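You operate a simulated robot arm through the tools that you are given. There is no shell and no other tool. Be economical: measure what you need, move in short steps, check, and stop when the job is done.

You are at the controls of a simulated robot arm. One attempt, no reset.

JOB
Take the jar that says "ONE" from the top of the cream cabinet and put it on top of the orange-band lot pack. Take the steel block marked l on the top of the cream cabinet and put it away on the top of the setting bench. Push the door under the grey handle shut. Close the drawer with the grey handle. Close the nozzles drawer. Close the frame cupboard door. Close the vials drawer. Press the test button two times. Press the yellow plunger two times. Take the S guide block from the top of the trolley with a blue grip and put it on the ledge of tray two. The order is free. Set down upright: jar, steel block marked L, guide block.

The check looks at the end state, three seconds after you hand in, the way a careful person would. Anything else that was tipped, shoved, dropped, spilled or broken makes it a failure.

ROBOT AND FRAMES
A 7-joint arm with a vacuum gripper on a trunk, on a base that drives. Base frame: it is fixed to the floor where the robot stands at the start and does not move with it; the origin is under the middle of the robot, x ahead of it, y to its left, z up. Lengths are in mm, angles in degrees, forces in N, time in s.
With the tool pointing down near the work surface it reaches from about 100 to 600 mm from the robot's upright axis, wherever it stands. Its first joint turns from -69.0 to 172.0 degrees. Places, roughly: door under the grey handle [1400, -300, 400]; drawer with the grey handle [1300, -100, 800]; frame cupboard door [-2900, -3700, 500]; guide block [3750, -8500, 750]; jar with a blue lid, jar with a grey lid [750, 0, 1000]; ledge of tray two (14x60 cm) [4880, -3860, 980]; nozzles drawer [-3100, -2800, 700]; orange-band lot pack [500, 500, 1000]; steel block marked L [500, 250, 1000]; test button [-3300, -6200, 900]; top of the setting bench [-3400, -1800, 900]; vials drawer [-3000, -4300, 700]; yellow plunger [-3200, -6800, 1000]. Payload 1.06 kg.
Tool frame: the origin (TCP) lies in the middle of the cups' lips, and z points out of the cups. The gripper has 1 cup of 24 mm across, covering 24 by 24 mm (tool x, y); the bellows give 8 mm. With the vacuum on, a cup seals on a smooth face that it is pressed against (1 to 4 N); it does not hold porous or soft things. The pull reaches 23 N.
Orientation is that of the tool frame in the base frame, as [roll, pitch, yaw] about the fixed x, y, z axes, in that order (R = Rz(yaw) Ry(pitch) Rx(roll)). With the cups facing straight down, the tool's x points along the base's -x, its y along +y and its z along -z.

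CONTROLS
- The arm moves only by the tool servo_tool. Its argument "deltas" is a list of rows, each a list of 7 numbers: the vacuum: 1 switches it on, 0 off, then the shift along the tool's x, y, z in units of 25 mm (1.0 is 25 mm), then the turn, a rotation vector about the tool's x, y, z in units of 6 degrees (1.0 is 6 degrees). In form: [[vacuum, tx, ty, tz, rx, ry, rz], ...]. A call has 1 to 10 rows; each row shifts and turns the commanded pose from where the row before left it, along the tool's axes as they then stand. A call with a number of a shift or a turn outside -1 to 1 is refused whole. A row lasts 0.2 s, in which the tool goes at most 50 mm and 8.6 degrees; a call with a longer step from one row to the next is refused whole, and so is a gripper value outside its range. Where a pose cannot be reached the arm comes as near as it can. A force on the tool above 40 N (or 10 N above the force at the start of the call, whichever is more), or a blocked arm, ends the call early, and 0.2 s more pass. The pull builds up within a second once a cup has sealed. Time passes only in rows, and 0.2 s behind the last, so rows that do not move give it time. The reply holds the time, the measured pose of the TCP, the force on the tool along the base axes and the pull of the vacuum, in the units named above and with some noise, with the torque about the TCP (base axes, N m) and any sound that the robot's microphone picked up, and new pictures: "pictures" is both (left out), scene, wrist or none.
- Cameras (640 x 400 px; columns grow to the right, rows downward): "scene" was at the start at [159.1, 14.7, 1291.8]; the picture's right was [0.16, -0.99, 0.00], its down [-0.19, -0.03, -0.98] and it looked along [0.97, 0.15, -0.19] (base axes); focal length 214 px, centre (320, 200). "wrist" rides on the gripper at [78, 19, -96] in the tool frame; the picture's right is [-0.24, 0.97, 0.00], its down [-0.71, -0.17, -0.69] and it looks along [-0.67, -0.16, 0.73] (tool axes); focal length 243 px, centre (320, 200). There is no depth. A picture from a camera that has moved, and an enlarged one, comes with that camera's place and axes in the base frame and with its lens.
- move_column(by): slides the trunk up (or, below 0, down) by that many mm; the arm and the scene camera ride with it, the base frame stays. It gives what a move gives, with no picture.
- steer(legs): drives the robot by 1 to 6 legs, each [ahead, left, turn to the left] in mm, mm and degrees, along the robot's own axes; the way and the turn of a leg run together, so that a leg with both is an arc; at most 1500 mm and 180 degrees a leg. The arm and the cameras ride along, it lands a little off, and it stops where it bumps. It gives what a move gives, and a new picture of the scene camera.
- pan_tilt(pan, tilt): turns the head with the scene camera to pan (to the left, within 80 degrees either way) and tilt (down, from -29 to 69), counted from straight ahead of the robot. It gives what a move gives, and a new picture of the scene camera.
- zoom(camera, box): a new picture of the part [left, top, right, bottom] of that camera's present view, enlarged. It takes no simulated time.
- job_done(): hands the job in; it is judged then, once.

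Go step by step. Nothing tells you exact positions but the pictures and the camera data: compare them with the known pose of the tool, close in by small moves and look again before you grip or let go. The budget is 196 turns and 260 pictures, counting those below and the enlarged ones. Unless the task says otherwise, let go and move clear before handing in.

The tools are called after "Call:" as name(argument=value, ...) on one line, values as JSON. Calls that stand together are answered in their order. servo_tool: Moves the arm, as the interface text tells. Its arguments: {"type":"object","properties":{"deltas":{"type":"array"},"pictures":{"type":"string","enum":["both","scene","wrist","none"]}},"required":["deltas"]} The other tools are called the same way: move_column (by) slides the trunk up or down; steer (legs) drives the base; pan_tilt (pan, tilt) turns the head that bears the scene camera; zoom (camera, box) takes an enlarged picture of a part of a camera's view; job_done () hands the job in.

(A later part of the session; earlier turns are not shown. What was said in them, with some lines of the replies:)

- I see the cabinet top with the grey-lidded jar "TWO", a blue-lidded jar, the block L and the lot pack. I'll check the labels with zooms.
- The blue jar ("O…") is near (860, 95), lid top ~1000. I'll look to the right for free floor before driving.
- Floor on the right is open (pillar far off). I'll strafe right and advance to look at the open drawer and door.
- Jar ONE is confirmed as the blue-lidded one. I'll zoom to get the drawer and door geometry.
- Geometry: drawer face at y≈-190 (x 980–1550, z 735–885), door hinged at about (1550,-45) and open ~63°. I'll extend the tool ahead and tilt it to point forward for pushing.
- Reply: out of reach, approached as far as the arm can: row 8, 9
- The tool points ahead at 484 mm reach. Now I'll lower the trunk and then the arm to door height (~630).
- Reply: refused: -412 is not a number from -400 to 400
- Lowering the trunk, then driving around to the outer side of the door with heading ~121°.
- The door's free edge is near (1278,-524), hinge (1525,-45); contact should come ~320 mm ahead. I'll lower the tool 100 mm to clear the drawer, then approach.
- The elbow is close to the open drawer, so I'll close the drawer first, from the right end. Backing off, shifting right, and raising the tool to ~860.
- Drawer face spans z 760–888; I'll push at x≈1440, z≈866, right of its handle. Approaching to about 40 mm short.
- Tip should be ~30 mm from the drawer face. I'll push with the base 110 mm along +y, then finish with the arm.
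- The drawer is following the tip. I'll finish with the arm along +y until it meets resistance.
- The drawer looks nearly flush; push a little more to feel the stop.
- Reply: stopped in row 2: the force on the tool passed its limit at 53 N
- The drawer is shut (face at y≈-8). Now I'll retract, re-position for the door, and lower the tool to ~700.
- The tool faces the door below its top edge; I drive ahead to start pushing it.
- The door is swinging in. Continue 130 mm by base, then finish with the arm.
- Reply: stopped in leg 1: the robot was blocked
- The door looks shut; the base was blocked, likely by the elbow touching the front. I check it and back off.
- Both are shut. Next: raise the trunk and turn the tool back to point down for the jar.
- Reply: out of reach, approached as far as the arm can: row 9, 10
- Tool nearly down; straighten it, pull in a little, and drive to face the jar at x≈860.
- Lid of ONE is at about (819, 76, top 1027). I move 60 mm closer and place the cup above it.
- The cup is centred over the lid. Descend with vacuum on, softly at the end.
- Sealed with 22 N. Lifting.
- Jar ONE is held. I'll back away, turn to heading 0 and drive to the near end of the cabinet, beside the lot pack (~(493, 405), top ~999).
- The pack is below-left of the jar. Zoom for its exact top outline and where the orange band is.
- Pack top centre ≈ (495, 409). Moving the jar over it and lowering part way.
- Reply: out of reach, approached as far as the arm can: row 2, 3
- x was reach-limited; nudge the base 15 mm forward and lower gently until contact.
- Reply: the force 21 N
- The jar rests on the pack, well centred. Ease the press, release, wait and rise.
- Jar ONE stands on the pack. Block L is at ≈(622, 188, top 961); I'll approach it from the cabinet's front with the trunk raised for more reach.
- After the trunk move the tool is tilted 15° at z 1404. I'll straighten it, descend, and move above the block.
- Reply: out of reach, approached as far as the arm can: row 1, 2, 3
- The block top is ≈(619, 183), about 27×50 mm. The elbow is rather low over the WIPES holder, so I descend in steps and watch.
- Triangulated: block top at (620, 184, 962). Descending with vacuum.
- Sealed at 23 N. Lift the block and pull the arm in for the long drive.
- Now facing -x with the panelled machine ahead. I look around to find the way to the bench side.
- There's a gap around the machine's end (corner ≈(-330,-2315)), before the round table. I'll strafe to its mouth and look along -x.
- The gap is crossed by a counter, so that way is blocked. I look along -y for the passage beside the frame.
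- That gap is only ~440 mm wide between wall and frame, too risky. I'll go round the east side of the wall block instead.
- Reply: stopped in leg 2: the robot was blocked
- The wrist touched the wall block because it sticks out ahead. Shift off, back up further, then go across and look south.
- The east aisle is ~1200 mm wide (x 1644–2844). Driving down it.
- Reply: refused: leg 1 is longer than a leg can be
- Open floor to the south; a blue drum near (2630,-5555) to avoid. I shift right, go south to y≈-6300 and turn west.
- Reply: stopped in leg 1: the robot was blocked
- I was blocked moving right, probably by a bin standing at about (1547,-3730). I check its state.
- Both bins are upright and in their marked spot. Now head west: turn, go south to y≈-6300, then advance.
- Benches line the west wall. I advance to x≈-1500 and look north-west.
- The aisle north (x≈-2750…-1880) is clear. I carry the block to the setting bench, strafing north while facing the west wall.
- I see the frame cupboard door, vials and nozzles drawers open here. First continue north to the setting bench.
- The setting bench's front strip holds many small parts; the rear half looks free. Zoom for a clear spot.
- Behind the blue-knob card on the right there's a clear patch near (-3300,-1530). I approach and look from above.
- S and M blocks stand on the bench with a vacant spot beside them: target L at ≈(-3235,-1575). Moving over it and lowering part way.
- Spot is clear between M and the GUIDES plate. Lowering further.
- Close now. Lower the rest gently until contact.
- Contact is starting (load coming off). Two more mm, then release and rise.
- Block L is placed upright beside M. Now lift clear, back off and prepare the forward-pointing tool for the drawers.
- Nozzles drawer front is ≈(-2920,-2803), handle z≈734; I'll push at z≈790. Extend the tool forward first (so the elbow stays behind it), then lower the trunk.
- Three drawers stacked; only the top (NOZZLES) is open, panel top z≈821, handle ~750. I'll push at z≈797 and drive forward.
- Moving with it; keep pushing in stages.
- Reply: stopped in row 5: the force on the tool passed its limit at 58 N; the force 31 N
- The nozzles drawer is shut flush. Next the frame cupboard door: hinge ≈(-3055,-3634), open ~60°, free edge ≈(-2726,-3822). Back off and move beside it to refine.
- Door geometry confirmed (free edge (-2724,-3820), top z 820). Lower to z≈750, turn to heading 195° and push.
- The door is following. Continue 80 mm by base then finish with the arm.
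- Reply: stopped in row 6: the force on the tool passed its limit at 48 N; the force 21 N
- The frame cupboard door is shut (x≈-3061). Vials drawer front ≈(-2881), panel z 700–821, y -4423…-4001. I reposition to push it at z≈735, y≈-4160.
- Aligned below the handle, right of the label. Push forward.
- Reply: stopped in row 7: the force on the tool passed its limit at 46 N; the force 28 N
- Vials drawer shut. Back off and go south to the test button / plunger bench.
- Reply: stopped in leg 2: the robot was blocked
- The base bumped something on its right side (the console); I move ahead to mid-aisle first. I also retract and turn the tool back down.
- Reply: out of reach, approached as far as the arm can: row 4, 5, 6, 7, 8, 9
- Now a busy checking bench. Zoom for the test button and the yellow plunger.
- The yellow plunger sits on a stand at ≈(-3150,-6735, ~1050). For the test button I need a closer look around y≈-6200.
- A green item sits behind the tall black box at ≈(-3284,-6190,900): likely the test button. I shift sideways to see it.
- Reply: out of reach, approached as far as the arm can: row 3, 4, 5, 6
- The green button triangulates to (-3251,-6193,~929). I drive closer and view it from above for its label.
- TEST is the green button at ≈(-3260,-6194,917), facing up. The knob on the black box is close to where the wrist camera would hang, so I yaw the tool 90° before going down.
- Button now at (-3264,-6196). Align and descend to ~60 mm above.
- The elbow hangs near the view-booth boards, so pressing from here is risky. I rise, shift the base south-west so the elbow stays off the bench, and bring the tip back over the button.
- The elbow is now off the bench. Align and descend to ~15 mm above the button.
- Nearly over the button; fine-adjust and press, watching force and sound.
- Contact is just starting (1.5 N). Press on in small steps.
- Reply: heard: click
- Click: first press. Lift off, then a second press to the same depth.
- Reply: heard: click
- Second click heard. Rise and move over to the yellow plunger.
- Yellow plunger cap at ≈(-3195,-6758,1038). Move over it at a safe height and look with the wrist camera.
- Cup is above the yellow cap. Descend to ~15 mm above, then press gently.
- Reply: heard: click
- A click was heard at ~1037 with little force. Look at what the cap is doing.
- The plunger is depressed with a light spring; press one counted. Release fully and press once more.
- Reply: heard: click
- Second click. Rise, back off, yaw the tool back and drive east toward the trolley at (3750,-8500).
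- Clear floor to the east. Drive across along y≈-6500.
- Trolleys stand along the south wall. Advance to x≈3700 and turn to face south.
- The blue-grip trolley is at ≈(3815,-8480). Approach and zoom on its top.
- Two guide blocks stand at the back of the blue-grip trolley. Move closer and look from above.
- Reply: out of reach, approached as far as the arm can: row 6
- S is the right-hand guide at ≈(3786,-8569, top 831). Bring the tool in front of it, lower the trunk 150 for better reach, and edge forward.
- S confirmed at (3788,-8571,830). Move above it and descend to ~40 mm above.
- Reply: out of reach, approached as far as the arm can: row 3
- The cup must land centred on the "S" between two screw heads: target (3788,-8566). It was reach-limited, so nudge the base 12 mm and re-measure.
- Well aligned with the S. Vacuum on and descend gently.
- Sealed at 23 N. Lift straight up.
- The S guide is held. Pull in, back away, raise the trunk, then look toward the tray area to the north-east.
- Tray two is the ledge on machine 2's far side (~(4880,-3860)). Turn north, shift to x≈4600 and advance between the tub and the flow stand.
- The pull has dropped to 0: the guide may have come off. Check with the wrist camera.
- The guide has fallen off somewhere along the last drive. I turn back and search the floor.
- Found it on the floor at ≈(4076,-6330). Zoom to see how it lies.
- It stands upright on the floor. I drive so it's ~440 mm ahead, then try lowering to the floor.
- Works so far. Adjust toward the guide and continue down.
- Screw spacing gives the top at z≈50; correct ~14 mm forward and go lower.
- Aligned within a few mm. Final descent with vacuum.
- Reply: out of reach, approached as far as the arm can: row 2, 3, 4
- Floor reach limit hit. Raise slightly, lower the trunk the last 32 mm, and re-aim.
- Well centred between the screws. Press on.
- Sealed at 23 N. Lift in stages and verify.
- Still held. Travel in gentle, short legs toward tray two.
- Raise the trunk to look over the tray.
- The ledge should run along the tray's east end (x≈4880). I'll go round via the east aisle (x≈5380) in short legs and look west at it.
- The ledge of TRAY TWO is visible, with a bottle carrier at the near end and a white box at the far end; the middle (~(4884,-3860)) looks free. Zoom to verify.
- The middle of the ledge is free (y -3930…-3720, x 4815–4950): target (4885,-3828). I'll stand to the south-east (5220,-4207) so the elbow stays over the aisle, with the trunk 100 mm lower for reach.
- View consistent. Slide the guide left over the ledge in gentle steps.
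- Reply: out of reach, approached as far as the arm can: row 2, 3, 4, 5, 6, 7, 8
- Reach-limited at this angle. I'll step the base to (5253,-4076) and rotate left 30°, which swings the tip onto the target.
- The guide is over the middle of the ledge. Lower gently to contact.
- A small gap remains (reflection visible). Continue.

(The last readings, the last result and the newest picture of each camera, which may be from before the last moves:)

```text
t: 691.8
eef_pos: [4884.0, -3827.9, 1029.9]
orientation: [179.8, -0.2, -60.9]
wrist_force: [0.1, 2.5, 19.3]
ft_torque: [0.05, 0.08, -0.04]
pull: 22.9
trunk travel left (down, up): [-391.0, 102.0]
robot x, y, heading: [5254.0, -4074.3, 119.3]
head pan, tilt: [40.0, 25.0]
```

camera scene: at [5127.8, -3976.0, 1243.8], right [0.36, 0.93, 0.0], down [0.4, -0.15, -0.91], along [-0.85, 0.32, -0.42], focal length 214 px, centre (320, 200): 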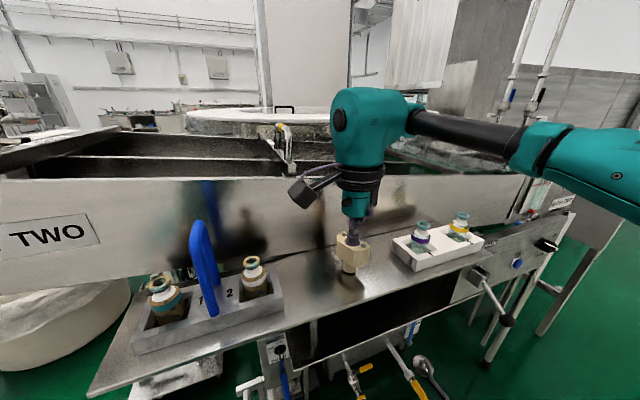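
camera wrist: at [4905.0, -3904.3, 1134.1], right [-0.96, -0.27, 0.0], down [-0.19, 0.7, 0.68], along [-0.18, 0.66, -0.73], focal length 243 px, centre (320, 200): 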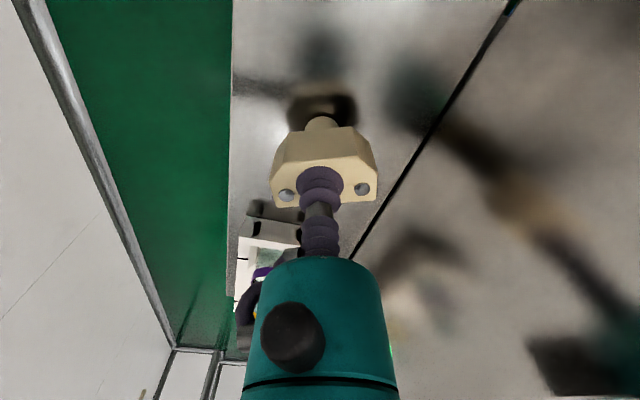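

Contact (19 N). Ease off 3 mm, release, wait and rise straight up.

Call:
servo_tool(deltas=[[1, 0, 0, -0.12, 0, 0, 0], [0, 0, 0, 0, 0, 0, 0], [0, 0, 0, 0, 0, 0, 0], [0, 0, 0, 0, 0, 0, 0], [0, 0, 0, 0, 0, 0, 0], [0, 0, 0, 0, 0, 0, 0], [0, 0, 0, -0.1, 0, 0, 0], [0, 0, 0, -0.3, 0, 0, 0], [0, 0, 0, -0.8, 0, 0, 0], [0, 0, 0, -1, 0, 0, 0]], pictures="scene")

Call:
servo_tool(deltas=[[0, 0, 0, -1, 0, 0, 0], [0, 0, 0, -1, 0, 0, 0], [0, 0, 0, 0, 0, 0, 0]], pictures="wrist")

```text
t: 694.0
eef_pos: [4883.3, -3828.5, 1087.4]
orientation: [-179.9, -0.1, -61.0]
wrist_force: [0.6, -1.0, -0.8]
ft_torque: [0.02, 0.0, -0.02]
pull: 0.1
trunk travel left (down, up): [-391.0, 102.0]
robot x, y, heading: [5252.4, -4077.0, 119.2]
head pan, tilt: [40.0, 25.0]
camera scene: at [5127.9, -3976.1, 1243.8], right [0.36, 0.93, 0.0], down [0.4, -0.15, -0.91], along [-0.85, 0.32, -0.42], focal length 214 px, centre (320, 200)
```

scene: 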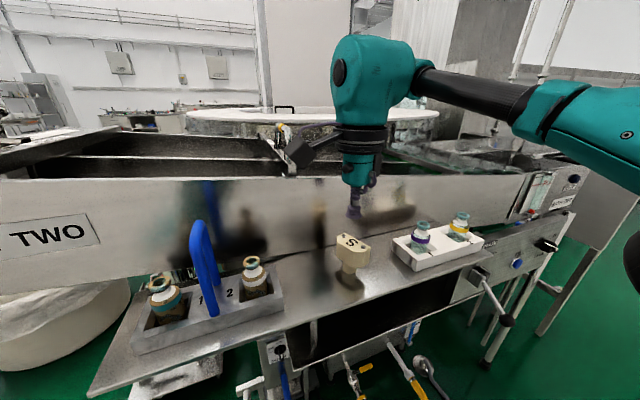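

```text
t: 694.8
eef_pos: [4885.9, -3821.4, 1137.6]
orientation: [180.0, -0.1, -61.0]
wrist_force: [0.0, 0.5, 0.8]
ft_torque: [-0.03, -0.01, 0.02]
pull: 0.2
out of reach, approached as far as the arm can: row 2
trunk travel left (down, up): [-391.0, 102.0]
robot x, y, heading: [5253.7, -4076.1, 119.2]
head pan, tilt: [40.0, 25.0]
camera wrist: at [4907.4, -3897.7, 1233.3], right [-0.96, -0.27, 0.0], down [-0.19, 0.7, 0.68], along [-0.18, 0.66, -0.73], focal length 243 px, centre (320, 200)
```

wrist: 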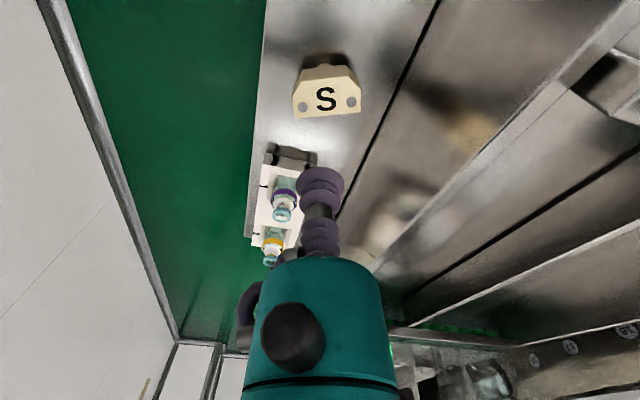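

The S guide stands upright on the ledge. I swing the arm clear and back off before handing in.

Call:
steer(legs=[[0, 0, -29], [-300, 0, 0]])

Call:
zoom(camera="scene", box=[200, 140, 460, 300])

```text
t: 698.3
eef_pos: [5057.4, -3978.7, 1139.1]
orientation: [180.0, -0.1, -89.8]
wrist_force: [-0.2, 0.9, 0.3]
ft_torque: [0.0, 0.02, -0.02]
pull: 0.0
trunk travel left (down, up): [-391.0, 102.0]
robot x, y, heading: [5258.4, -4376.7, 90.5]
head pan, tilt: [40.0, 25.0]
camera scene: at [5193.9, -4231.2, 1243.9], right [0.76, 0.65, 0.0], down [0.27, -0.32, -0.91], along [-0.59, 0.69, -0.42], focal length 214 px, centre (320, 200)
```

scene: 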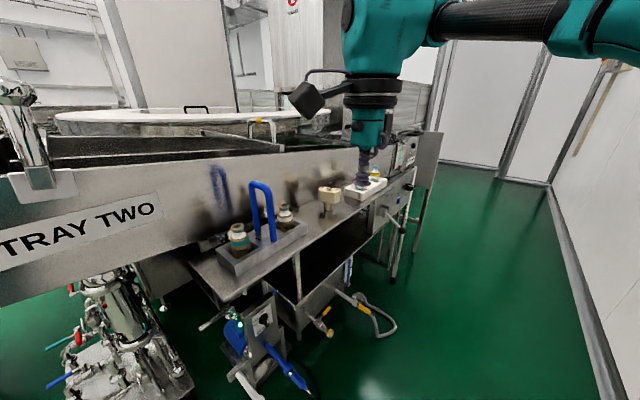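

```text
2.46 times, centred on (330, 220) of scene
camera zoom: at [5193.9, -4231.2, 1243.9], right [0.76, 0.65, 0.0], down [0.27, -0.32, -0.91], along [-0.59, 0.69, -0.42], focal length 528 px, centre (295, 151)
```

zoom: 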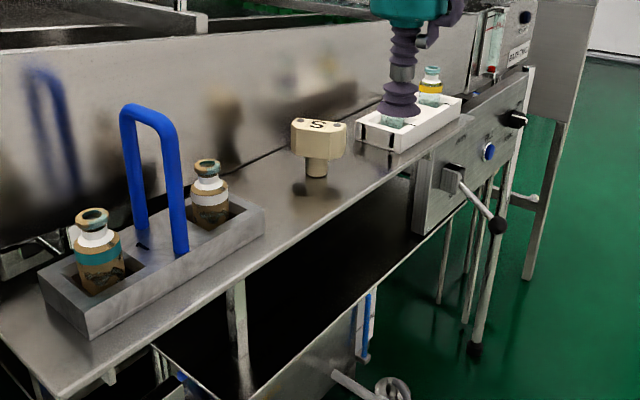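

The guide stands upright and clear on the ledge, the neighbours there are undisturbed, and the arm is away, so I hand the job in.

Call:
job_done()

```text
The job is handed in.
```

I finished all ten steps and handed the job in, but a few things went wrong on the way.

- **Dropped guide block:** the S guide block came off the cup while I was driving and fell to the floor. I found it standing upright, picked it up again, and set it upright on the ledge of tray two.
- **Bumps:** the wrist touched a wall block and the base was stopped twice by something it touched. One was probably the grey waste bin, which I later saw upright in its marked spot. The other was probably the machine console in the west aisle, which I did not go back to check.

The rest of the job:

| Step | Result |
|---|---|
| Jar ONE | on top of the orange-band lot pack, upright |
| Steel block L | on the setting bench next to block M, upright |
| Door under the grey handle, grey-handle drawer | shut |
| Nozzles drawer, frame cupboard door, vials drawer | shut |
| Test button, yellow plunger | two presses each, two clicks heard for each |
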